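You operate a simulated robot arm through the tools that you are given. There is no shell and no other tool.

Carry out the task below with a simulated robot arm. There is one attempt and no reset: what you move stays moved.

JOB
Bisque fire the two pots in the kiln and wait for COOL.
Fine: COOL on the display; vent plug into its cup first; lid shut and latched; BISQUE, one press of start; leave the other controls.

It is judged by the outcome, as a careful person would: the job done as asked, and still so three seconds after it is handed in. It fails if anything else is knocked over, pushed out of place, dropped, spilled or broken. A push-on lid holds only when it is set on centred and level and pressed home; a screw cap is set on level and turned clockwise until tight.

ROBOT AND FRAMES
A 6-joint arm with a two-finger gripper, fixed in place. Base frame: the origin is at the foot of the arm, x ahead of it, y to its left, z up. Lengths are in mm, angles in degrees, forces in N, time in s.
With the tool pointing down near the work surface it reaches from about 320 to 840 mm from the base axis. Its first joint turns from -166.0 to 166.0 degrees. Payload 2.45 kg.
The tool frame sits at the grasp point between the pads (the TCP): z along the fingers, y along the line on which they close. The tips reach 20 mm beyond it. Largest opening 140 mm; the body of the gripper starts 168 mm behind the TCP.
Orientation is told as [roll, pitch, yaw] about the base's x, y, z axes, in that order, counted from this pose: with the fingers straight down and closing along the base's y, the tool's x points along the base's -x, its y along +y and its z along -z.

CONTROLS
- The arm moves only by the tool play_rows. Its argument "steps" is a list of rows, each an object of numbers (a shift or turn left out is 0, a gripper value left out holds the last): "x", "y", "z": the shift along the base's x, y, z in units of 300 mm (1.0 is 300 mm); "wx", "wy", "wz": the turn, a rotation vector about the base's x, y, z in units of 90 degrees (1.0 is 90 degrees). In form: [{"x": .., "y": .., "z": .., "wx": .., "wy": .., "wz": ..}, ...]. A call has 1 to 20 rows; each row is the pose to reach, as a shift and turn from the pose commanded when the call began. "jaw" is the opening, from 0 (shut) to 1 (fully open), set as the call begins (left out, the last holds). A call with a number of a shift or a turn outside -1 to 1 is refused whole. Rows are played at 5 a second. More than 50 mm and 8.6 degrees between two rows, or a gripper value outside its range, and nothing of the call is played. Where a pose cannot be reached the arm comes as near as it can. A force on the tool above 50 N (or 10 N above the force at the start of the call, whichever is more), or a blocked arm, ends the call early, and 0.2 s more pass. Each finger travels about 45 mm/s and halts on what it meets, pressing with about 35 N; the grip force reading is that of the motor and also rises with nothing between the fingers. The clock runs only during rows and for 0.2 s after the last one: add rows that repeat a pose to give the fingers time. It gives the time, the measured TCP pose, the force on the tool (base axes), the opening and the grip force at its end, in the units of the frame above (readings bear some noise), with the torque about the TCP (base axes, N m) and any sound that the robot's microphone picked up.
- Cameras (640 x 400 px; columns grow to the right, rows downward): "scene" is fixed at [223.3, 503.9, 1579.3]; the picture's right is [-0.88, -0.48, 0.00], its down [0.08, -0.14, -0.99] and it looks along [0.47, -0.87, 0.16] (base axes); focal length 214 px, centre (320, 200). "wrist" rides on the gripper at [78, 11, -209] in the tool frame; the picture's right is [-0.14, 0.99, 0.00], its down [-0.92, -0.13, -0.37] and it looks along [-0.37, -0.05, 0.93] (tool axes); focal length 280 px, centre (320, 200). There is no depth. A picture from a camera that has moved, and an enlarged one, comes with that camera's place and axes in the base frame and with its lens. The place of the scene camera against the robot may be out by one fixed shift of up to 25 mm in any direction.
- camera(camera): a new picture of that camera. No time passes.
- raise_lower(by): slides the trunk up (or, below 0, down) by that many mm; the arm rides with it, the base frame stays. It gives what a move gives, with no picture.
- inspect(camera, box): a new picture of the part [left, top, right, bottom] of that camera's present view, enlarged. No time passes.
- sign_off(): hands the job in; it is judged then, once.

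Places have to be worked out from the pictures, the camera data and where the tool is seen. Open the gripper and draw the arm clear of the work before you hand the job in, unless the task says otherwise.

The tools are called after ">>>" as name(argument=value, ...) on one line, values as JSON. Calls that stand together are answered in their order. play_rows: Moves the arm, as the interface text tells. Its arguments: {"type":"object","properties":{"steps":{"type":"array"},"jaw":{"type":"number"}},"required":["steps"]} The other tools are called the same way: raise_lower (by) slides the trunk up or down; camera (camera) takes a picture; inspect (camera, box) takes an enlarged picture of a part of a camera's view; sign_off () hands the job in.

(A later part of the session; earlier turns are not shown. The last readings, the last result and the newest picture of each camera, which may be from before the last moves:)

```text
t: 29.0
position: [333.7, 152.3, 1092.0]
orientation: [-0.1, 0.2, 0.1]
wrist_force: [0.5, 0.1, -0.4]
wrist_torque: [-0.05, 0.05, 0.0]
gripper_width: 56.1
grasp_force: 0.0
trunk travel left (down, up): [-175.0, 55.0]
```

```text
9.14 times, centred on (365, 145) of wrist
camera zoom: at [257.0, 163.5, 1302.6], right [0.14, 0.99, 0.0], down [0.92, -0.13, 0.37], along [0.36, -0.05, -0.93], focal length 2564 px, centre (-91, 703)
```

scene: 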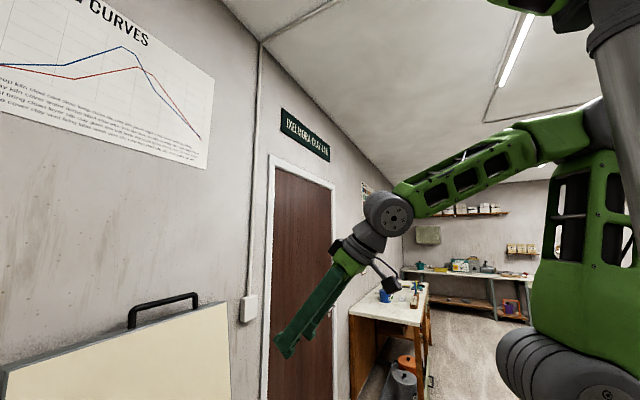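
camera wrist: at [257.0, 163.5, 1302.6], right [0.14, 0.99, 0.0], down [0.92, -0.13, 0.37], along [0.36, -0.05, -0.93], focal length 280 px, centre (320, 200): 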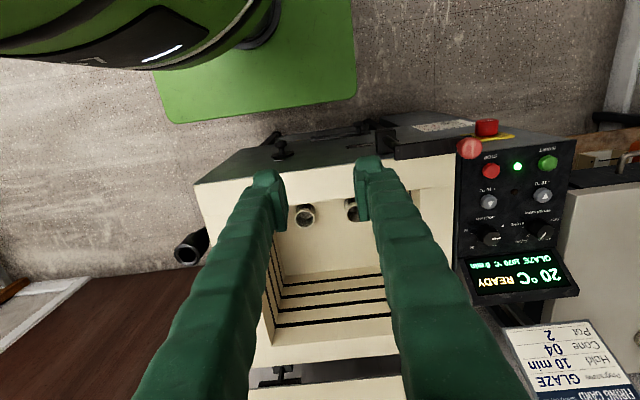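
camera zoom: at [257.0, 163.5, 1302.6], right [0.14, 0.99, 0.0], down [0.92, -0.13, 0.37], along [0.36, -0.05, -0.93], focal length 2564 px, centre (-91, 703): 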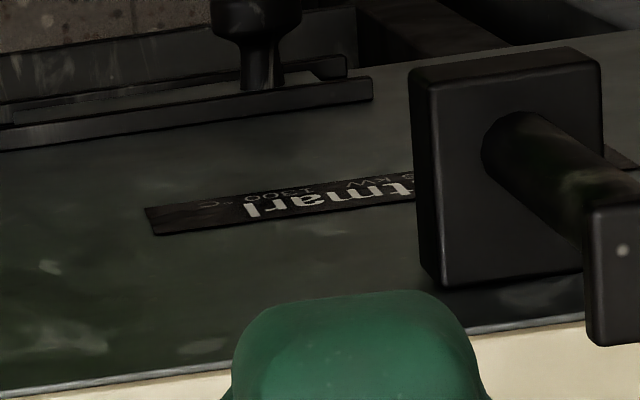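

The latch is a vertical pivot post at about (356, 257) on the front. Its lever lies horizontally toward +y at z≈900, with the red ball at about [366, 365, 902], and it should swing over the shut lid. First I go for the lid handle: yaw 90° and tilt forward at a safe stand-off.

>>> play_rows(steps=[{"x": 0.04, "y": -0.02, "z": 0.09, "wz": 0.09}, {"x": 0.08, "y": -0.04, "z": 0.18, "wz": 0.18}, {"x": 0.12, "y": -0.06, "z": 0.27, "wz": 0.27}, {"x": 0.16, "y": -0.08, "z": 0.36, "wz": 0.36}, {"x": 0.2, "y": -0.1, "z": 0.45, "wz": 0.45}, {"x": 0.24, "y": -0.12, "z": 0.54, "wz": 0.54}, {"x": 0.28, "y": -0.14, "z": 0.63, "wz": 0.63}, {"x": 0.32, "y": -0.16, "z": 0.72, "wz": 0.72}, {"x": 0.36, "y": -0.18, "z": 0.81, "wz": 0.81}, {"x": 0.4, "y": -0.195, "z": 0.9, "wz": 0.9}, {"x": 0.43, "y": -0.195, "z": 1.0, "wz": 0.98}, {"x": 0.43, "y": -0.195, "z": 1.0, "wz": 1.0}], jaw=0.25)

>>> play_rows(steps=[{"x": 0.1, "z": 0.08, "wy": -0.09}, {"x": 0.2, "z": 0.16, "wy": -0.18}, {"x": 0.3, "z": 0.24, "wy": -0.27}, {"x": 0.4, "z": 0.32, "wy": -0.36}, {"x": 0.5, "z": 0.38, "wy": -0.44}, {"x": 0.6, "z": 0.4, "wy": -0.5}, {"x": 0.7, "z": 0.4, "wy": -0.5}])

>>> camera(camera="wrist")

>>> camera(camera="scene")

```text
t: 31.6
position: [460.4, 90.9, 1394.4]
orientation: [0.2, -0.1, 90.0]
wrist_force: [0.2, -1.3, 0.5]
wrist_torque: [-0.02, -0.02, 0.0]
gripper_width: 34.9
grasp_force: 0.0
trunk travel left (down, up): [-175.0, 55.0]
```

```text
t: 33.2
position: [672.9, 91.8, 1511.3]
orientation: [-44.9, -0.1, 90.0]
wrist_force: [0.8, -0.1, -0.4]
wrist_torque: [-0.02, 0.05, -0.07]
gripper_width: 35.0
grasp_force: 0.0
trunk travel left (down, up): [-175.0, 55.0]
```

```text
taken
camera wrist: at [519.1, 14.4, 1652.9], right [-0.7, 0.14, -0.7], down [-0.17, 0.92, 0.35], along [0.69, 0.37, -0.62], focal length 280 px, centre (320, 200)
```

wrist: 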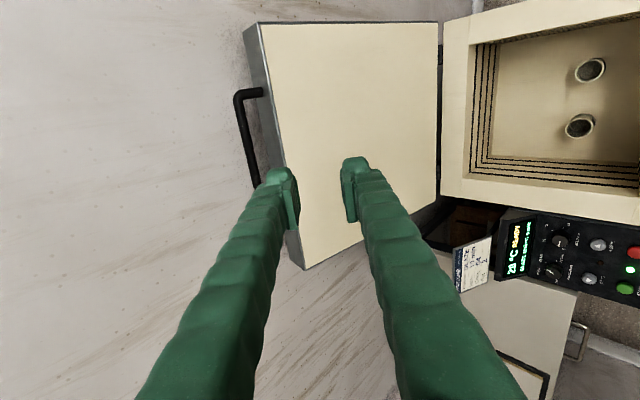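

```text
taken
```

scene: 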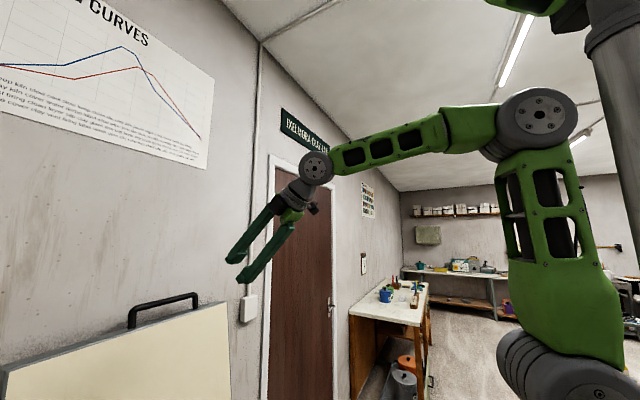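

>>> inspect(camera="wrist", box=[220, 10, 320, 280])

>>> inspect(camera="wrist", box=[220, 70, 320, 200])

>>> inspect(camera="wrist", box=[400, 0, 480, 80])

```text
1.48 times, centred on (270, 145) of wrist
camera zoom: at [519.1, 14.4, 1652.9], right [-0.7, 0.14, -0.7], down [-0.17, 0.92, 0.35], along [0.69, 0.37, -0.62], focal length 415 px, centre (394, 282)
```

zoom: 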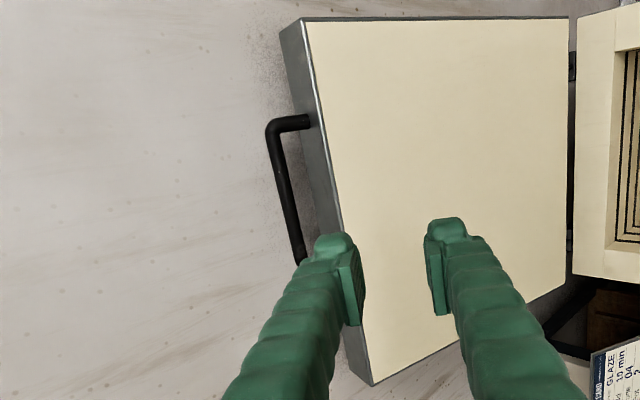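

```text
3.08 times, centred on (270, 135) of wrist
camera zoom: at [519.1, 14.4, 1652.9], right [-0.7, 0.14, -0.7], down [-0.17, 0.92, 0.35], along [0.69, 0.37, -0.62], focal length 863 px, centre (474, 400)
```

zoom: 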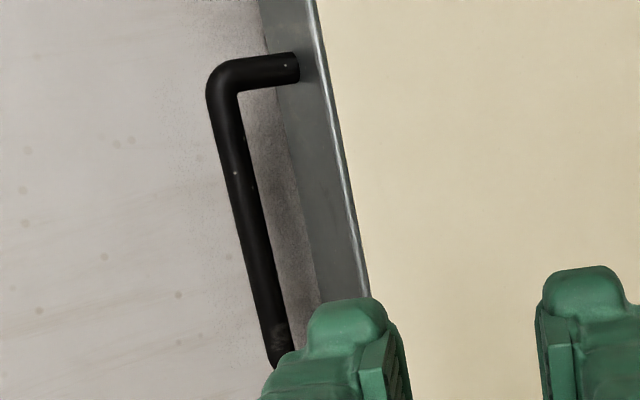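

```text
5.00 times, centred on (440, 40) of wrist
camera zoom: at [519.1, 14.4, 1652.9], right [-0.7, 0.14, -0.7], down [-0.17, 0.92, 0.35], along [0.69, 0.37, -0.62], focal length 1402 px, centre (-280, 1000)
```

zoom: 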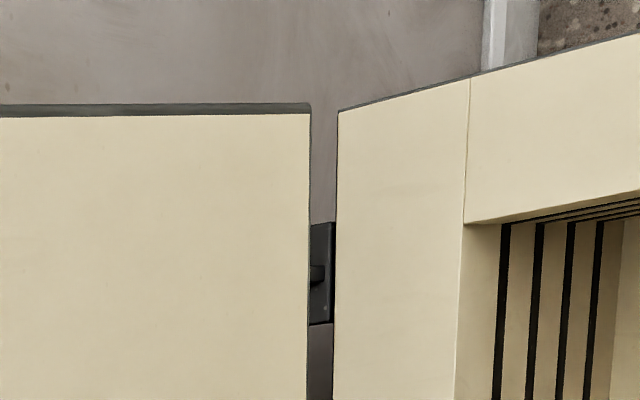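

Triangulating with the new view puts the bar at about (984, 90, 1389), 47 mm off the lid's front face. The lid is open about 100° and the hinge axis is near (900, 842), giving a 553 mm radius. I move to a stand-off 80 mm short of the bar along the finger direction.

>>> play_rows(steps=[{"x": 0.14, "z": -0.035}, {"x": 0.28, "z": -0.07}, {"x": 0.42, "z": -0.105}, {"x": 0.56, "z": -0.14}, {"x": 0.7, "z": -0.175}, {"x": 0.835, "z": -0.207}, {"x": 0.835, "z": -0.207}])

>>> camera(camera="wrist")

>>> inspect(camera="wrist", box=[240, 60, 400, 220])

>>> camera(camera="scene")

```text
t: 34.8
position: [922.3, 92.0, 1452.8]
orientation: [-45.0, -0.1, 89.9]
wrist_force: [0.6, 0.1, 0.8]
wrist_torque: [-0.02, -0.04, 0.01]
gripper_width: 34.9
grasp_force: 0.1
trunk travel left (down, up): [-175.0, 55.0]
```

```text
taken
camera wrist: at [767.6, 12.6, 1592.8], right [-0.7, 0.14, -0.7], down [-0.17, 0.92, 0.35], along [0.69, 0.37, -0.62], focal length 280 px, centre (320, 200)
```

wrist: 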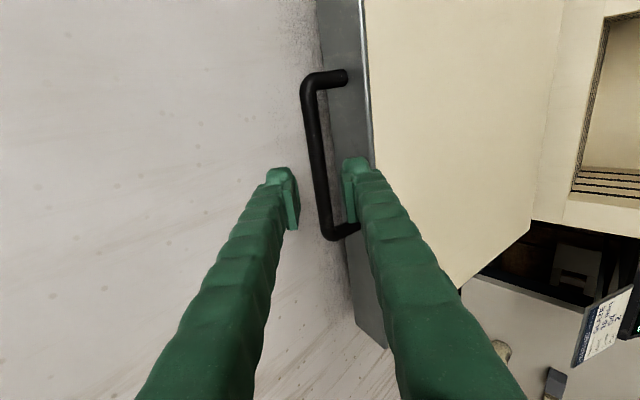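

```text
2.50 times, centred on (320, 140) of wrist
camera zoom: at [767.6, 12.6, 1592.8], right [-0.7, 0.14, -0.7], down [-0.17, 0.92, 0.35], along [0.69, 0.37, -0.62], focal length 701 px, centre (320, 350)
```

zoom: 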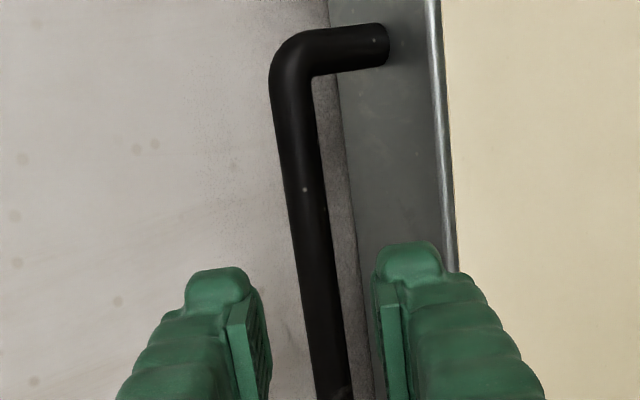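

```text
taken
```

scene: 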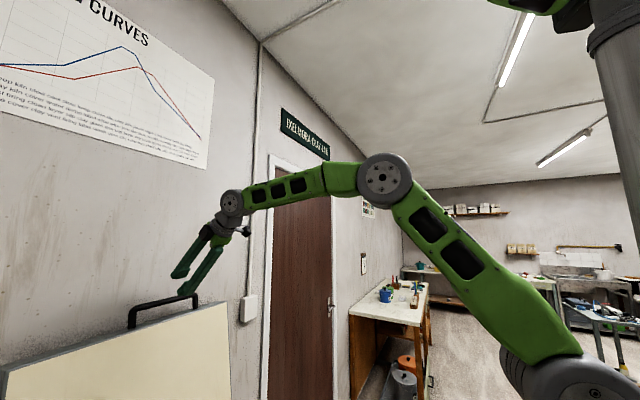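

The bar lines up centrally between the fingers, about 90 mm ahead. I advance 76 mm along the finger direction and check.

>>> play_rows(steps=[{"x": 0.06, "z": -0.06}, {"x": 0.12, "z": -0.12}, {"x": 0.16, "z": -0.16}, {"x": 0.18, "z": -0.18}, {"x": 0.18, "z": -0.18}])

>>> camera(camera="wrist")

>>> inspect(camera="wrist", box=[240, 60, 400, 260])

>>> inspect(camera="scene", box=[80, 220, 280, 350])

```text
t: 36.0
position: [976.1, 91.1, 1396.6]
orientation: [-44.9, -0.1, 90.0]
wrist_force: [0.4, 0.6, 0.4]
wrist_torque: [0.0, -0.01, -0.05]
gripper_width: 35.1
grasp_force: 0.0
trunk travel left (down, up): [-175.0, 55.0]
```

```text
taken
camera wrist: at [822.4, 13.2, 1537.9], right [-0.7, 0.14, -0.7], down [-0.17, 0.92, 0.35], along [0.69, 0.37, -0.62], focal length 280 px, centre (320, 200)
```

wrist: 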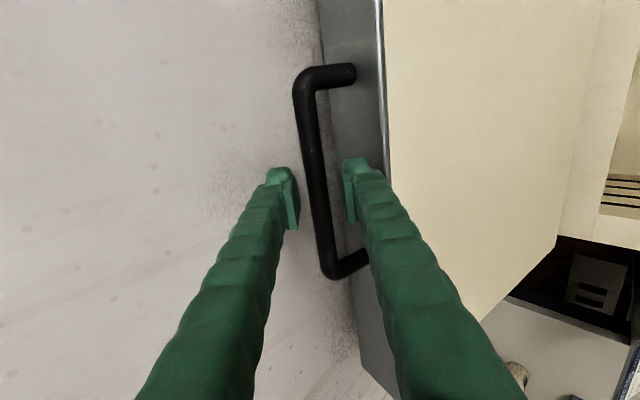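

```text
2.00 times, centred on (320, 160) of wrist
camera zoom: at [822.4, 13.2, 1537.9], right [-0.7, 0.14, -0.7], down [-0.17, 0.92, 0.35], along [0.69, 0.37, -0.62], focal length 561 px, centre (320, 280)
```

zoom: 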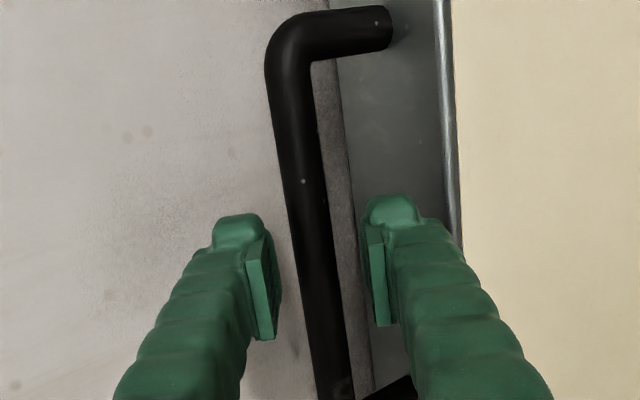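

```text
3.08 times, centred on (180, 285) of scene
camera zoom: at [223.3, 503.9, 1579.3], right [-0.88, -0.48, 0.0], down [0.08, -0.14, -0.99], along [0.47, -0.87, 0.16], focal length 660 px, centre (751, -62)
```

zoom: 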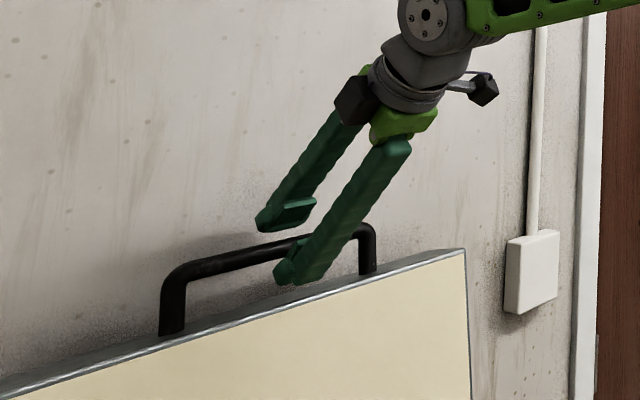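

The bar sits about 16 mm ahead of the TCP, just inside the fingertips. I advance 9 mm more and then close on it.

>>> play_rows(steps=[{"x": 0.01, "z": -0.01}, {"x": 0.022, "z": -0.022}, {"x": 0.022, "z": -0.022}])

>>> play_rows(steps=[{}, {}, {}, {}], jaw=0.0)

>>> inspect(camera="wrist", box=[240, 60, 400, 260])

>>> inspect(camera="scene", box=[80, 220, 280, 350])

```text
t: 36.8
position: [983.0, 91.6, 1390.4]
orientation: [-44.8, -0.1, 90.0]
wrist_force: [-0.1, 0.2, -0.3]
wrist_torque: [-0.01, -0.01, -0.03]
gripper_width: 35.2
grasp_force: 0.1
trunk travel left (down, up): [-175.0, 55.0]
```

```text
t: 37.8
position: [982.5, 92.4, 1390.5]
orientation: [-45.2, -0.1, 90.1]
wrist_force: [4.5, 0.4, 6.4]
wrist_torque: [-0.74, -0.13, 0.67]
gripper_width: 16.4
grasp_force: 41.8
trunk travel left (down, up): [-175.0, 55.0]
```

```text
2.00 times, centred on (320, 160) of wrist
camera zoom: at [829.2, 13.3, 1532.2], right [-0.7, 0.14, -0.7], down [-0.17, 0.92, 0.35], along [0.69, 0.37, -0.62], focal length 561 px, centre (320, 280)
```

zoom: 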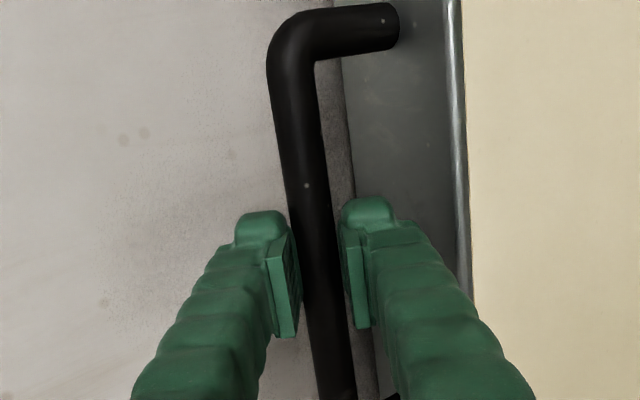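

```text
3.08 times, centred on (180, 285) of scene
camera zoom: at [223.3, 503.9, 1579.3], right [-0.88, -0.48, 0.0], down [0.08, -0.14, -0.99], along [0.47, -0.87, 0.16], focal length 660 px, centre (751, -62)
```

zoom: 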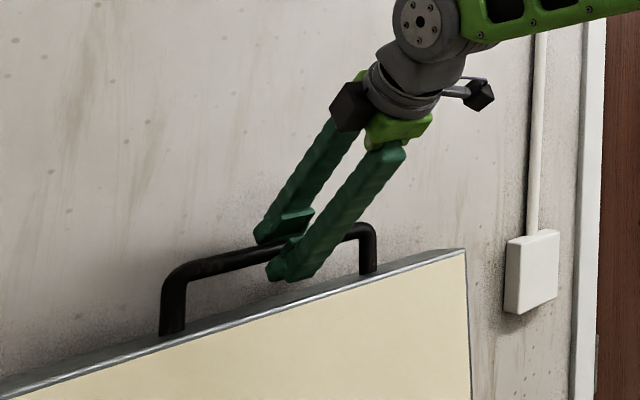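

The bar is gripped (16.4 mm). I start pulling the lid forward along the arc about the hinge, with small rows, gradually easing the tilt and watching the force.

>>> play_rows(steps=[{"x": -0.0637, "z": 0.009, "wy": 0.01}, {"x": -0.127, "z": 0.016, "wy": 0.02}, {"x": -0.1907, "z": 0.0207, "wy": 0.03}, {"x": -0.2547, "z": 0.0233, "wy": 0.04}, {"x": -0.2547, "z": 0.0233, "wy": 0.04}])

>>> inspect(camera="scene", box=[80, 200, 320, 350])

>>> camera(camera="wrist")

```text
t: 39.0
position: [904.5, 91.8, 1402.0]
orientation: [-41.7, -0.2, 90.1]
wrist_force: [5.4, -0.6, 25.7]
wrist_torque: [-0.61, -0.24, 0.74]
gripper_width: 15.6
grasp_force: 41.4
trunk travel left (down, up): [-175.0, 55.0]
```

```text
2.67 times, centred on (200, 275) of scene
camera zoom: at [223.3, 503.9, 1579.3], right [-0.88, -0.48, 0.0], down [0.08, -0.14, -0.99], along [0.47, -0.87, 0.16], focal length 572 px, centre (640, 0)
```

zoom: 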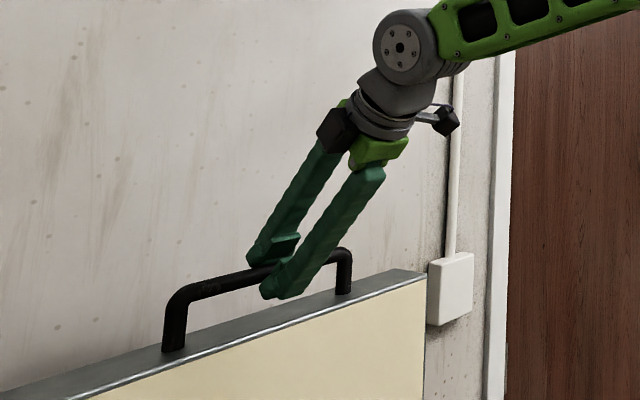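

```text
taken
camera wrist: at [759.4, 13.1, 1550.6], right [-0.74, 0.14, -0.66], down [-0.15, 0.92, 0.36], along [0.66, 0.37, -0.66], focal length 280 px, centre (320, 200)
```

wrist: 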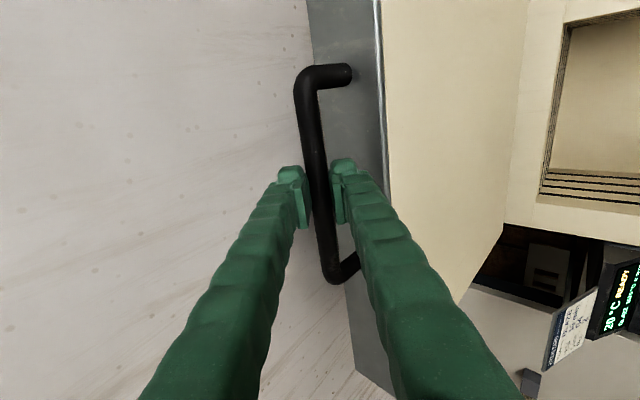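

The tool is being pushed up about 25 N, so the true arc lies higher than assumed and the hinge is nearer x≈875. I refit and continue with a short arc segment.

>>> play_rows(steps=[{"x": -0.03, "z": 0.015, "wy": 0.005}, {"x": -0.07, "z": 0.0187, "wy": 0.01}, {"x": -0.1337, "z": 0.0187, "wy": 0.02}, {"x": -0.197, "z": 0.017, "wy": 0.03}, {"x": -0.2607, "z": 0.013, "wy": 0.04}, {"x": -0.2607, "z": 0.013, "wy": 0.04}])

>>> inspect(camera="wrist", box=[240, 60, 400, 260])

```text
t: 40.4
position: [827.3, 90.8, 1402.0]
orientation: [-37.7, -0.1, 90.0]
wrist_force: [3.3, 1.1, 3.7]
wrist_torque: [-0.51, -0.03, 0.8]
gripper_width: 14.3
grasp_force: 40.7
trunk travel left (down, up): [-175.0, 55.0]
```

```text
2.00 times, centred on (320, 160) of wrist
camera zoom: at [692.7, 13.3, 1560.1], right [-0.78, 0.14, -0.6], down [-0.12, 0.92, 0.37], along [0.61, 0.37, -0.7], focal length 561 px, centre (320, 280)
```

zoom: 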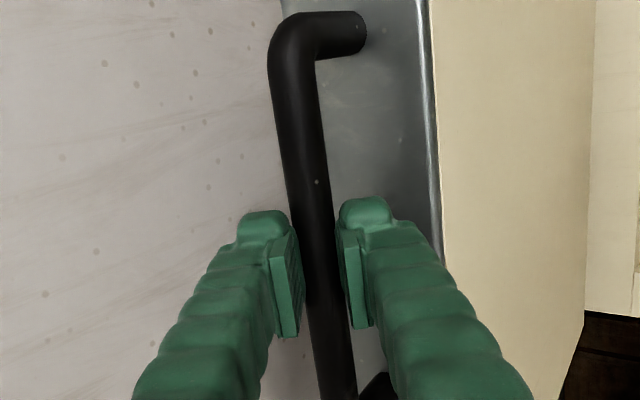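

The force is nearly zero now and the fit gives a hinge at about (873, 848) with R≈551. I continue the arc.

>>> play_rows(steps=[{"x": -0.04, "z": -0.002, "wy": 0.006}, {"x": -0.084, "z": -0.006, "wy": 0.0122}, {"x": -0.163, "z": -0.0173, "wy": 0.0244}, {"x": -0.2417, "z": -0.0327, "wy": 0.0367}, {"x": -0.3193, "z": -0.051, "wy": 0.0489}, {"x": -0.3193, "z": -0.051, "wy": 0.0489}])

>>> inspect(camera="wrist", box=[240, 60, 400, 260])

```text
t: 41.8
position: [734.1, 91.1, 1384.3]
orientation: [-33.1, -0.1, 90.0]
wrist_force: [0.4, 0.2, 0.1]
wrist_torque: [0.0, 0.03, -0.06]
gripper_width: 0.0
grasp_force: 29.1
trunk travel left (down, up): [-175.0, 55.0]
```

```text
2.00 times, centred on (320, 160) of wrist
camera zoom: at [611.2, 14.0, 1554.0], right [-0.83, 0.14, -0.54], down [-0.09, 0.92, 0.38], along [0.55, 0.37, -0.75], focal length 561 px, centre (320, 280)
```

zoom: 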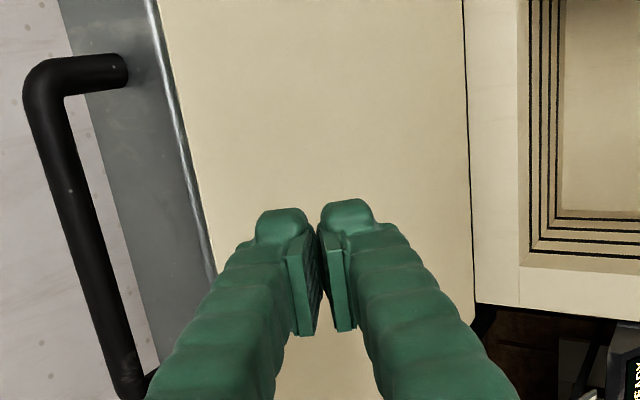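

The bar slipped past the fingertips, so it was held too near the tips. I check where the lid rests now.

>>> camera(camera="scene")

>>> camera(camera="wrist")

>>> inspect(camera="wrist", box=[220, 0, 380, 260])

```text
taken
```

scene: 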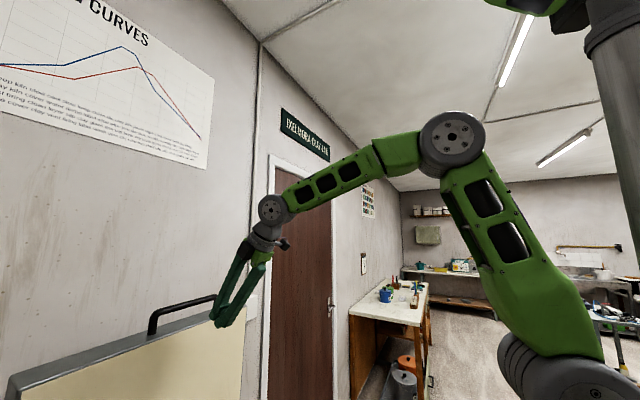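

```text
taken
camera wrist: at [611.2, 14.0, 1554.0], right [-0.83, 0.14, -0.54], down [-0.09, 0.92, 0.38], along [0.55, 0.37, -0.75], focal length 280 px, centre (320, 200)
```

wrist: 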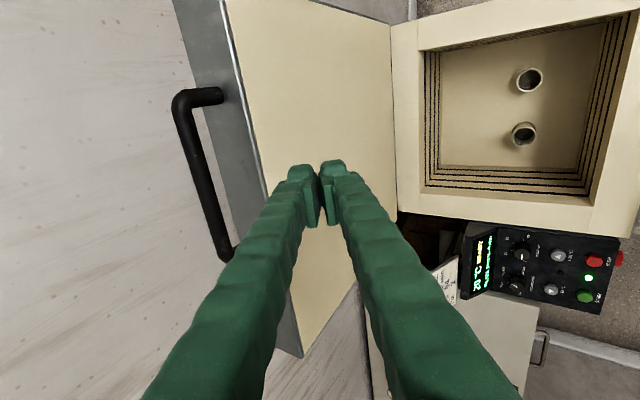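

```text
1.54 times, centred on (300, 130) of wrist
camera zoom: at [611.2, 14.0, 1554.0], right [-0.83, 0.14, -0.54], down [-0.09, 0.92, 0.38], along [0.55, 0.37, -0.75], focal length 431 px, centre (351, 308)
```

zoom: 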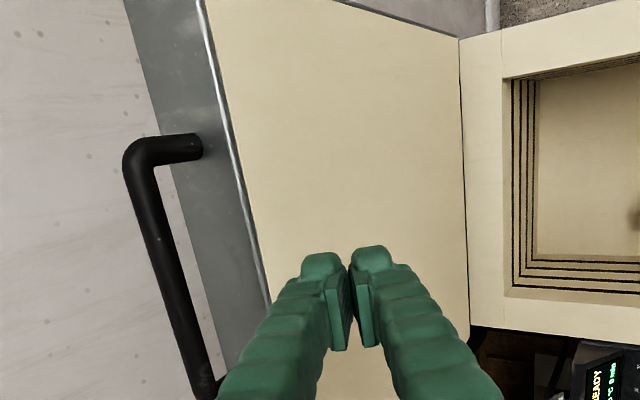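

The lid stays put near vertical (stiff hinge, bar now about (879, 1386)). The width shrinking from 16.4 to 14.3 means I had only the fingertips on the bar. Refit gives a hinge at about (893, 841), R≈546. I open, back off and set up a deeper grasp.

>>> play_rows(steps=[{"x": 0.0, "z": 0.08}, {"x": 0.03, "z": 0.2}, {"x": 0.15, "z": 0.22}, {"x": 0.27, "z": 0.2}, {"x": 0.36, "z": 0.18}, {"x": 0.36, "z": 0.18}], jaw=0.25)

>>> inspect(camera="wrist", box=[240, 60, 400, 260])

>>> inspect(camera="scene", box=[100, 200, 300, 350])

```text
t: 43.2
position: [839.5, 91.1, 1441.6]
orientation: [-33.4, -0.2, 90.0]
wrist_force: [-0.5, 0.7, 0.6]
wrist_torque: [0.04, -0.05, 0.01]
gripper_width: 35.0
grasp_force: 0.0
trunk travel left (down, up): [-175.0, 55.0]
```

```text
2.00 times, centred on (320, 160) of wrist
camera zoom: at [717.5, 13.6, 1610.4], right [-0.83, 0.14, -0.54], down [-0.1, 0.92, 0.38], along [0.55, 0.37, -0.75], focal length 561 px, centre (320, 280)
```

zoom: 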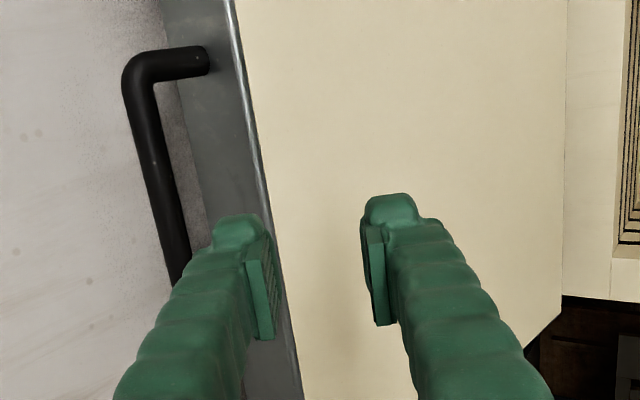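

```text
2.67 times, centred on (200, 275) of scene
camera zoom: at [223.3, 503.9, 1579.3], right [-0.88, -0.48, 0.0], down [0.08, -0.14, -0.99], along [0.47, -0.87, 0.16], focal length 572 px, centre (640, 0)
```

zoom: 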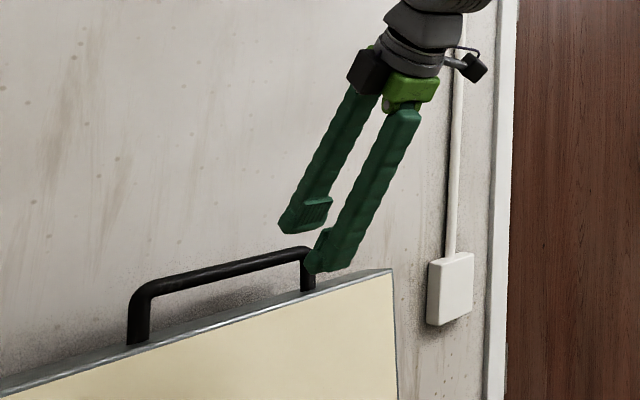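

The scene view shows the lid swung back to its open rest, with the bar again near (994, 1379), so the hinge is fairly free. I re-tilt to 45° and line up again, this time aiming 14 mm deeper than before.

>>> play_rows(steps=[{"x": 0.12, "z": 0.02, "wy": -0.05}, {"x": 0.24, "z": 0.03, "wy": -0.1}, {"x": 0.285, "z": 0.03, "wy": -0.133}, {"x": 0.355, "z": -0.04, "wy": -0.133}, {"x": 0.42, "z": -0.105, "wy": -0.133}, {"x": 0.42, "z": -0.105, "wy": -0.133}])

>>> inspect(camera="wrist", box=[240, 60, 400, 260])

>>> inspect(camera="scene", box=[110, 240, 230, 340])

```text
t: 44.6
position: [966.9, 91.5, 1409.5]
orientation: [-45.3, -0.2, 90.0]
wrist_force: [-0.8, 0.3, 0.1]
wrist_torque: [-0.01, 0.02, 0.01]
gripper_width: 34.9
grasp_force: 0.1
trunk travel left (down, up): [-175.0, 55.0]
```

```text
2.00 times, centred on (320, 160) of wrist
camera zoom: at [811.4, 13.2, 1548.6], right [-0.7, 0.14, -0.7], down [-0.17, 0.92, 0.35], along [0.7, 0.37, -0.62], focal length 561 px, centre (320, 280)
```

zoom: 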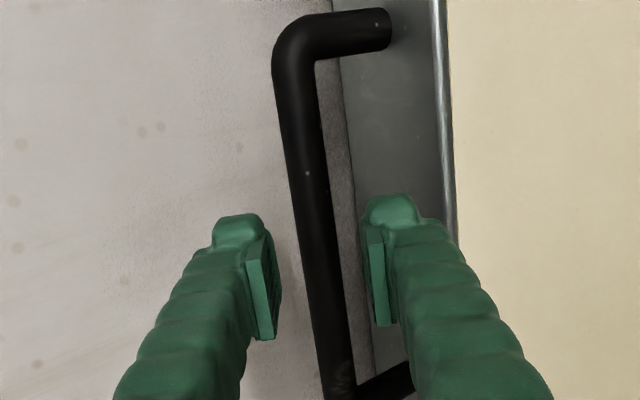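

```text
4.00 times, centred on (170, 290) of scene
camera zoom: at [223.3, 503.9, 1579.3], right [-0.88, -0.48, 0.0], down [0.08, -0.14, -0.99], along [0.47, -0.87, 0.16], focal length 858 px, centre (920, -160)
```

zoom: 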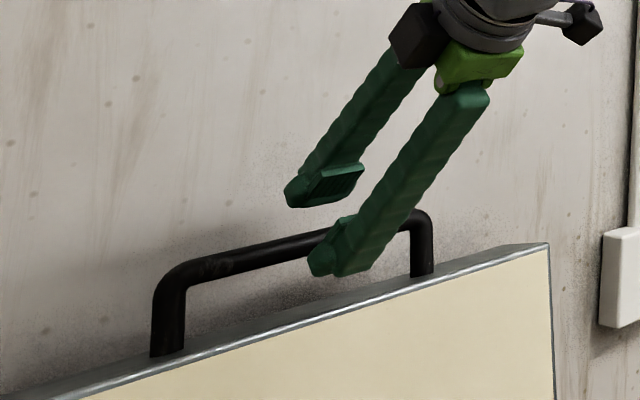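

Aligned, and still short of the bar. I advance 30 mm along the fingers and look from the scene camera.

>>> play_rows(steps=[{"x": 0.035, "z": -0.04}, {"x": 0.068, "z": -0.076}, {"x": 0.068, "z": -0.076}])

>>> inspect(camera="scene", box=[110, 240, 230, 340])

>>> inspect(camera="wrist", box=[240, 60, 400, 260])

```text
t: 45.4
position: [985.9, 90.7, 1386.2]
orientation: [-45.3, -0.2, 90.0]
wrist_force: [-0.4, 0.0, -0.3]
wrist_torque: [0.04, 0.01, 0.0]
gripper_width: 35.1
grasp_force: 0.1
trunk travel left (down, up): [-175.0, 55.0]
```

```text
4.00 times, centred on (170, 290) of scene
camera zoom: at [223.3, 503.9, 1579.3], right [-0.88, -0.48, 0.0], down [0.08, -0.14, -0.99], along [0.47, -0.87, 0.16], focal length 858 px, centre (920, -160)
```

zoom: 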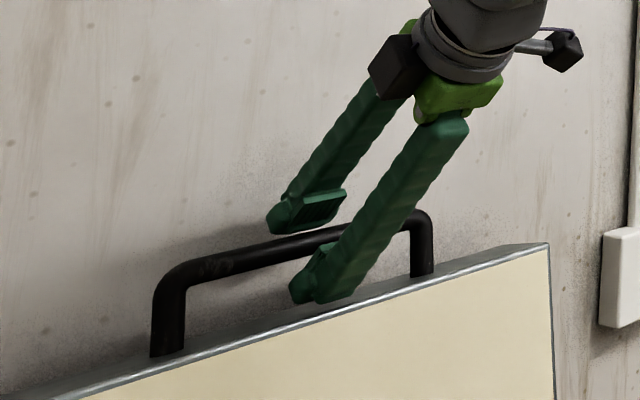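

```text
2.00 times, centred on (320, 160) of wrist
camera zoom: at [831.8, 13.8, 1526.3], right [-0.7, 0.14, -0.7], down [-0.17, 0.92, 0.35], along [0.7, 0.37, -0.62], focal length 561 px, centre (320, 280)
```

zoom: 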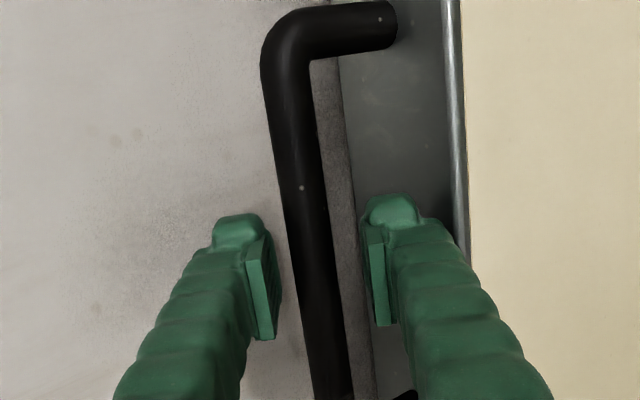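

The bar lies between the pads, but estimates of depth differ. I advance 7 mm more (force-checked for any touch on the lid face) and close.

>>> play_rows(steps=[{"x": 0.008, "z": -0.008}, {"x": 0.017, "z": -0.017}, {"x": 0.017, "z": -0.017}])

>>> inspect(camera="scene", box=[110, 240, 230, 340])

>>> inspect(camera="wrist", box=[280, 130, 380, 240])

```text
t: 46.2
position: [991.5, 91.4, 1381.2]
orientation: [-45.3, -0.1, 90.0]
wrist_force: [0.8, 0.3, 0.8]
wrist_torque: [0.02, 0.01, 0.01]
gripper_width: 34.9
grasp_force: 0.1
trunk travel left (down, up): [-175.0, 55.0]
```

```text
4.00 times, centred on (170, 290) of scene
camera zoom: at [223.3, 503.9, 1579.3], right [-0.88, -0.48, 0.0], down [0.08, -0.14, -0.99], along [0.47, -0.87, 0.16], focal length 858 px, centre (920, -160)
```

zoom: 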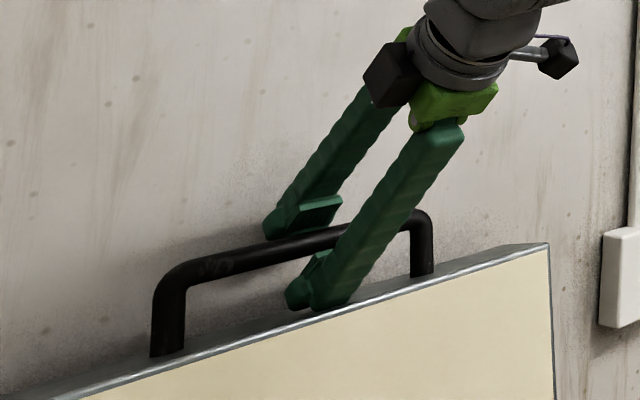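

```text
3.64 times, centred on (330, 185) of wrist
camera zoom: at [837.0, 13.7, 1520.6], right [-0.7, 0.14, -0.7], down [-0.17, 0.92, 0.35], along [0.7, 0.37, -0.62], focal length 1020 px, centre (284, 254)
```

zoom: 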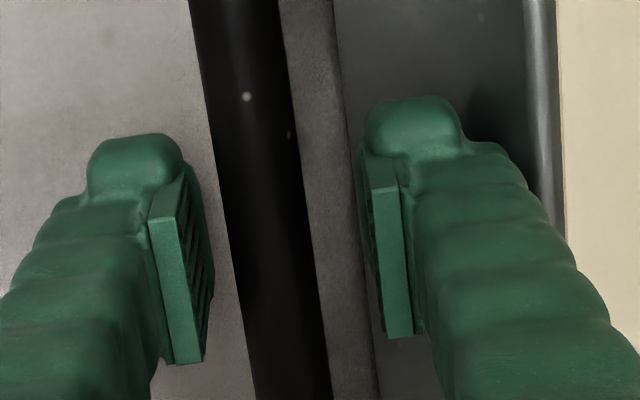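

No contact yet and the bar lies well inside. I close the gripper here and read width and forces.

>>> play_rows(steps=[{}, {}, {}, {}], jaw=0.0)

>>> inspect(camera="scene", box=[110, 240, 230, 340])

>>> inspect(camera="wrist", box=[280, 130, 380, 240])

```text
t: 47.2
position: [991.4, 92.9, 1383.4]
orientation: [-45.5, -0.1, 90.1]
wrist_force: [4.5, -1.0, 8.2]
wrist_torque: [-0.42, -0.02, 0.48]
gripper_width: 13.3
grasp_force: 40.4
trunk travel left (down, up): [-175.0, 55.0]
```

```text
4.00 times, centred on (170, 290) of scene
camera zoom: at [223.3, 503.9, 1579.3], right [-0.88, -0.48, 0.0], down [0.08, -0.14, -0.99], along [0.47, -0.87, 0.16], focal length 858 px, centre (920, -160)
```

zoom: 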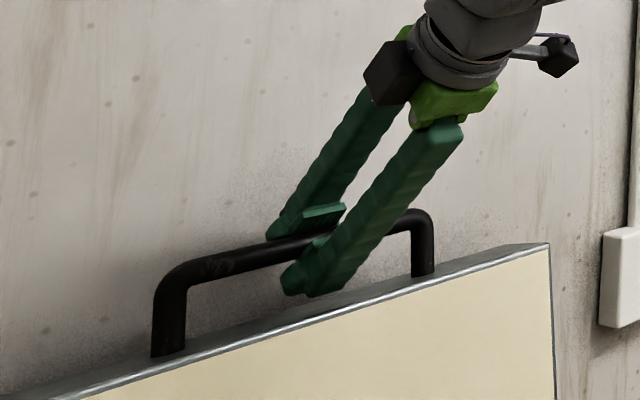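

```text
3.64 times, centred on (330, 185) of wrist
camera zoom: at [837.0, 13.7, 1521.8], right [-0.69, 0.14, -0.71], down [-0.17, 0.92, 0.35], along [0.7, 0.37, -0.62], focal length 1020 px, centre (284, 254)
```

zoom: 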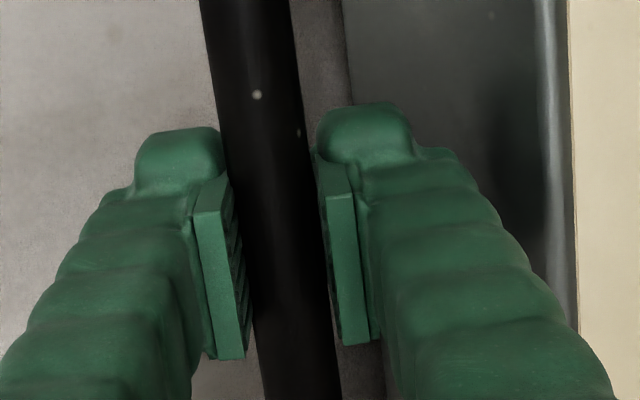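

Width now reads 13.3 mm, the bar's true diameter, so the pads are properly on it. I move a short 4° of arc and check the force before going on.

>>> play_rows(steps=[{"x": -0.032, "z": 0.0055, "wy": 0.005}, {"x": -0.063, "z": 0.01, "wy": 0.01}, {"x": -0.095, "z": 0.0145, "wy": 0.015}, {"x": -0.1263, "z": 0.018, "wy": 0.02}, {"x": -0.1263, "z": 0.018, "wy": 0.02}])

>>> inspect(camera="wrist", box=[280, 130, 380, 240])

>>> inspect(camera="scene", box=[110, 240, 230, 340])

```text
t: 48.4
position: [953.2, 91.3, 1387.3]
orientation: [-43.6, -0.1, 90.0]
wrist_force: [3.9, 0.7, 12.5]
wrist_torque: [-0.36, 0.06, 0.42]
gripper_width: 13.1
grasp_force: 39.8
trunk travel left (down, up): [-175.0, 55.0]
```

```text
3.64 times, centred on (330, 185) of wrist
camera zoom: at [803.2, 13.7, 1531.8], right [-0.72, 0.14, -0.68], down [-0.16, 0.92, 0.36], along [0.68, 0.37, -0.64], focal length 1020 px, centre (284, 254)
```

zoom: 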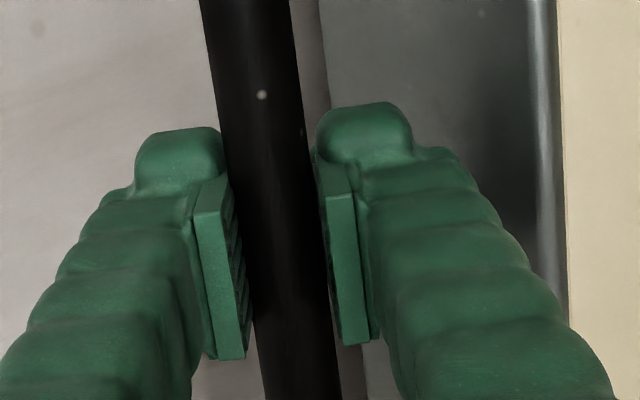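

```text
4.00 times, centred on (170, 290) of scene
camera zoom: at [223.3, 503.9, 1579.3], right [-0.88, -0.48, 0.0], down [0.08, -0.14, -0.99], along [0.47, -0.87, 0.16], focal length 858 px, centre (920, -160)
```

zoom: 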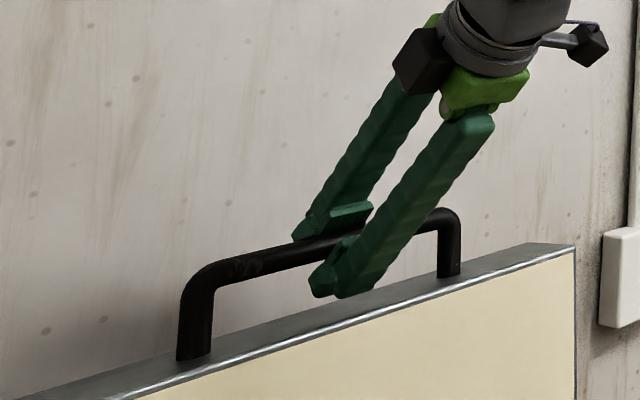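

Good: 12 N at most and the grip width is steady. I continue 6° further.

>>> play_rows(steps=[{"x": -0.032, "z": 0.007, "wy": 0.005}, {"x": -0.0637, "z": 0.0107, "wy": 0.01}, {"x": -0.095, "z": 0.0125, "wy": 0.015}, {"x": -0.1277, "z": 0.014, "wy": 0.02}, {"x": -0.16, "z": 0.0148, "wy": 0.025}, {"x": -0.1917, "z": 0.0153, "wy": 0.03}, {"x": -0.1917, "z": 0.0153, "wy": 0.03}])

>>> inspect(camera="wrist", box=[280, 130, 380, 240])

```text
t: 50.0
position: [896.2, 92.0, 1389.6]
orientation: [-40.8, -0.2, 90.0]
wrist_force: [2.4, 2.8, -1.3]
wrist_torque: [-0.36, 0.03, 0.42]
gripper_width: 13.5
grasp_force: 39.8
trunk travel left (down, up): [-175.0, 55.0]
```

```text
3.64 times, centred on (330, 185) of wrist
camera zoom: at [753.2, 13.8, 1541.6], right [-0.75, 0.14, -0.65], down [-0.14, 0.92, 0.36], along [0.64, 0.37, -0.67], focal length 1020 px, centre (284, 254)
```

zoom: 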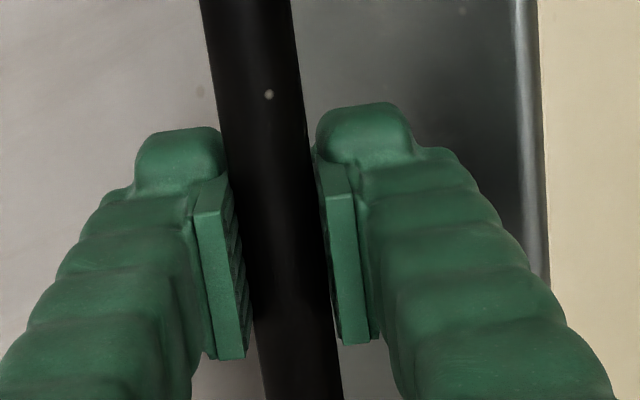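

The force is near zero; the model (hinge (895, 842), R 549) fits. I continue past vertical.

>>> play_rows(steps=[{"x": -0.032, "z": 0.0, "wy": 0.005}, {"x": -0.0637, "z": -0.001, "wy": 0.01}, {"x": -0.095, "z": -0.0025, "wy": 0.015}, {"x": -0.1273, "z": -0.0043, "wy": 0.02}, {"x": -0.159, "z": -0.007, "wy": 0.025}, {"x": -0.191, "z": -0.0097, "wy": 0.03}, {"x": -0.223, "z": -0.013, "wy": 0.035}, {"x": -0.2543, "z": -0.0173, "wy": 0.04}, {"x": -0.2543, "z": -0.0173, "wy": 0.04}])

>>> inspect(camera="wrist", box=[280, 130, 380, 240])

```text
t: 52.0
position: [820.0, 92.3, 1386.2]
orientation: [-37.2, 0.0, 90.0]
wrist_force: [1.7, 1.9, 3.0]
wrist_torque: [-0.25, -0.01, 0.43]
gripper_width: 13.7
grasp_force: 39.9
trunk travel left (down, up): [-175.0, 55.0]
```

```text
3.64 times, centred on (330, 185) of wrist
camera zoom: at [686.3, 13.6, 1545.6], right [-0.79, 0.14, -0.6], down [-0.12, 0.92, 0.37], along [0.6, 0.37, -0.71], focal length 1020 px, centre (284, 254)
```

zoom: 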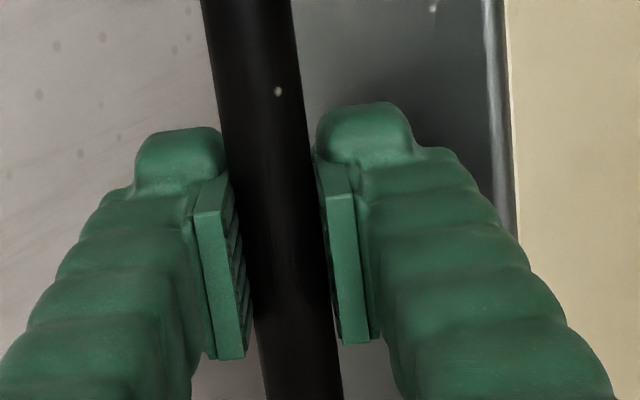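

Steady; I continue from 82° to 66° of arc.

>>> play_rows(steps=[{"x": -0.0317, "z": -0.0045, "wy": 0.005}, {"x": -0.0633, "z": -0.01, "wy": 0.01}, {"x": -0.126, "z": -0.022, "wy": 0.02}, {"x": -0.1883, "z": -0.0363, "wy": 0.03}, {"x": -0.25, "z": -0.0527, "wy": 0.04}, {"x": -0.311, "z": -0.0713, "wy": 0.05}, {"x": -0.3717, "z": -0.092, "wy": 0.06}, {"x": -0.4313, "z": -0.1147, "wy": 0.07}, {"x": -0.49, "z": -0.1397, "wy": 0.08}, {"x": -0.49, "z": -0.1397, "wy": 0.08}])

>>> inspect(camera="wrist", box=[280, 130, 380, 240])

>>> camera(camera="scene")

```text
t: 54.2
position: [672.6, 91.8, 1343.9]
orientation: [-29.9, 0.0, 89.9]
wrist_force: [1.9, 1.7, 0.5]
wrist_torque: [-0.16, 0.09, 0.21]
gripper_width: 13.4
grasp_force: 40.0
trunk travel left (down, up): [-175.0, 55.0]
```

```text
3.64 times, centred on (330, 185) of wrist
camera zoom: at [560.7, 13.5, 1519.5], right [-0.86, 0.14, -0.49], down [-0.07, 0.92, 0.39], along [0.51, 0.37, -0.78], focal length 1020 px, centre (284, 254)
```

zoom: 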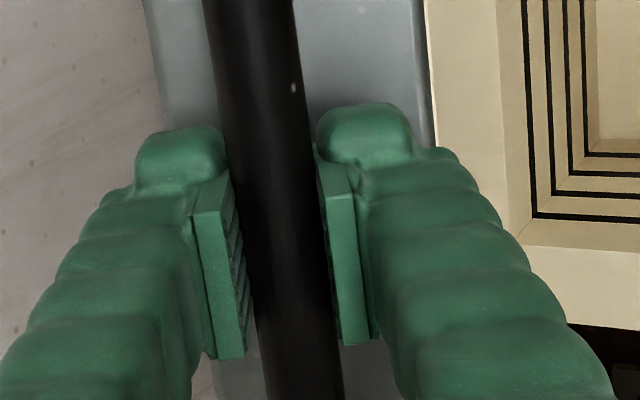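

```text
taken
```

scene: 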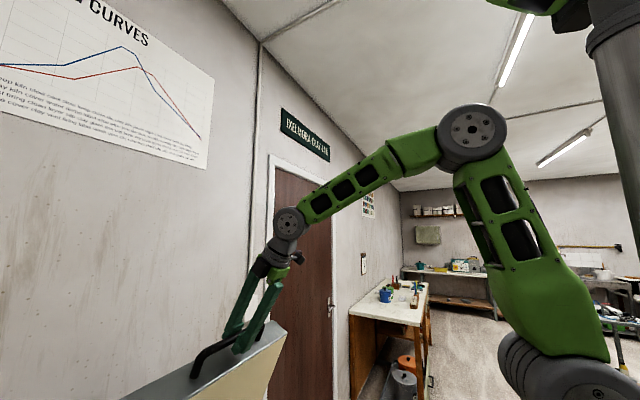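

The arc is tracking well with almost no force. Continuing from 66° to 46°.

>>> play_rows(steps=[{"x": -0.058, "z": -0.0267, "wy": 0.01}, {"x": -0.115, "z": -0.0557, "wy": 0.02}, {"x": -0.171, "z": -0.0867, "wy": 0.03}, {"x": -0.2257, "z": -0.1193, "wy": 0.04}, {"x": -0.2793, "z": -0.154, "wy": 0.05}, {"x": -0.3317, "z": -0.1907, "wy": 0.06}, {"x": -0.383, "z": -0.229, "wy": 0.07}, {"x": -0.4323, "z": -0.269, "wy": 0.08}, {"x": -0.4807, "z": -0.311, "wy": 0.09}, {"x": -0.5277, "z": -0.3543, "wy": 0.1}, {"x": -0.5277, "z": -0.3543, "wy": 0.1}])

>>> camera(camera="wrist")

>>> camera(camera="scene")

```text
t: 56.6
position: [515.1, 91.7, 1236.8]
orientation: [-20.9, -0.1, 90.0]
wrist_force: [2.6, -0.5, -2.6]
wrist_torque: [-0.08, 0.11, -0.19]
gripper_width: 13.3
grasp_force: 39.2
trunk travel left (down, up): [-175.0, 55.0]
```

```text
taken
camera wrist: at [431.2, 13.4, 1428.8], right [-0.93, 0.14, -0.35], down [-0.01, 0.92, 0.39], along [0.38, 0.37, -0.85], focal length 280 px, centre (320, 200)
```

wrist: 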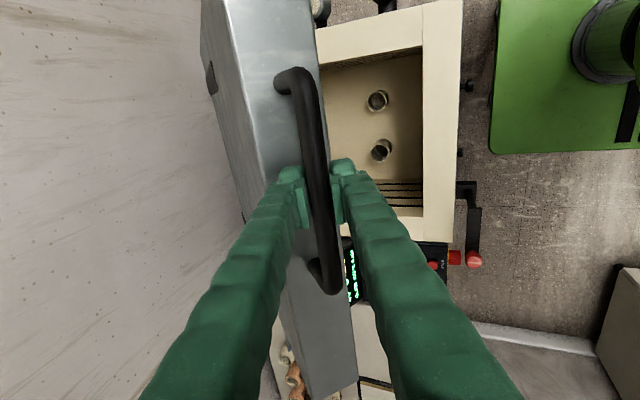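

```text
taken
```

scene: 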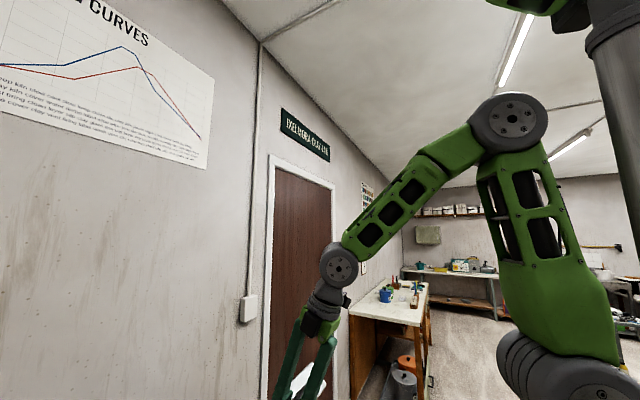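

On track; continuing from 46° to 22°, slowing the tilt toward straight down.

>>> play_rows(steps=[{"x": -0.045, "z": -0.045, "wy": 0.01}, {"x": -0.089, "z": -0.0917, "wy": 0.02}, {"x": -0.1307, "z": -0.14, "wy": 0.03}, {"x": -0.171, "z": -0.1893, "wy": 0.04}, {"x": -0.2097, "z": -0.2403, "wy": 0.05}, {"x": -0.2463, "z": -0.2927, "wy": 0.06}, {"x": -0.2813, "z": -0.3463, "wy": 0.07}, {"x": -0.3143, "z": -0.401, "wy": 0.08}, {"x": -0.3453, "z": -0.4567, "wy": 0.09}, {"x": -0.3743, "z": -0.5137, "wy": 0.1}, {"x": -0.4013, "z": -0.5713, "wy": 0.11}, {"x": -0.4267, "z": -0.6303, "wy": 0.12}, {"x": -0.4267, "z": -0.6303, "wy": 0.12}])

>>> camera(camera="wrist")

>>> camera(camera="scene")

```text
t: 58.6
position: [414.6, 90.7, 1103.6]
orientation: [-11.6, 0.7, 89.7]
wrist_force: [-24.3, -1.1, 8.9]
wrist_torque: [-1.06, 0.08, -0.53]
gripper_width: 13.4
grasp_force: 39.7
out of reach, approached as far as the arm can: row 8, 9
trunk travel left (down, up): [-175.0, 55.0]
stopped in row 9: the force on the tool passed its limit at 52 N (the readings are from after the stop); the commanded pose is now the measured one
```

```text
taken
camera wrist: at [363.0, 16.9, 1308.0], right [-0.97, 0.14, -0.2], down [0.06, 0.93, 0.37], along [0.24, 0.35, -0.91], focal length 280 px, centre (320, 200)
```

wrist: 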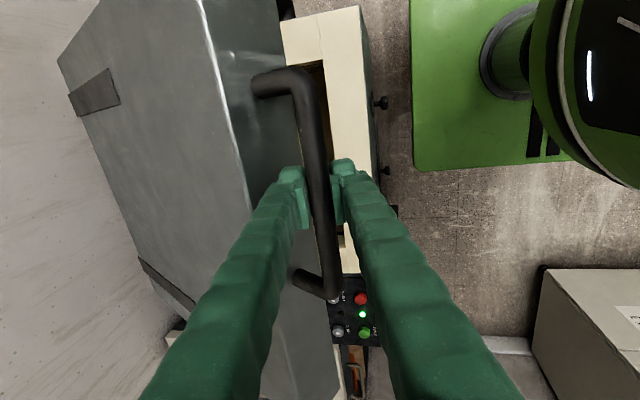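

```text
taken
```

scene: 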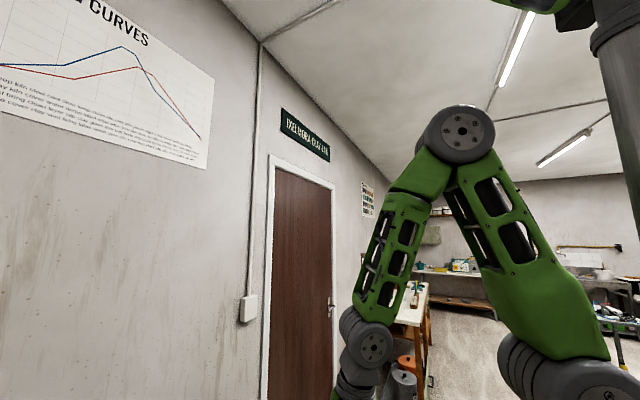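

The elbow is folding too close at this tilt (unreachable), but the grip is intact at about 28°. I rotate the tool about the bar to lean the wrist outward, holding the bar in place.

>>> play_rows(steps=[{"x": -0.003, "wy": 0.04}, {"x": -0.006, "wy": 0.08}, {"x": -0.007, "wy": 0.12}, {"x": -0.007, "wy": 0.16}, {"x": -0.007, "wy": 0.19}, {"x": -0.007, "wy": 0.19}])

>>> inspect(camera="wrist", box=[220, 50, 420, 310])

```text
t: 60.0
position: [414.8, 91.9, 1106.3]
orientation: [5.0, 0.5, 89.9]
wrist_force: [-21.4, -8.9, 8.3]
wrist_torque: [0.05, -0.11, -0.42]
gripper_width: 13.0
grasp_force: 39.6
trunk travel left (down, up): [-175.0, 55.0]
```

```text
1.54 times, centred on (320, 180) of wrist
camera zoom: at [424.9, 16.0, 1316.2], right [-0.99, 0.14, 0.09], down [0.16, 0.92, 0.35], along [-0.03, 0.36, -0.93], focal length 431 px, centre (320, 231)
```

zoom: 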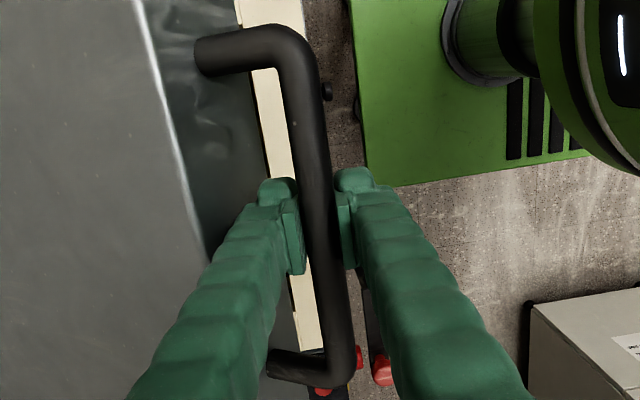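

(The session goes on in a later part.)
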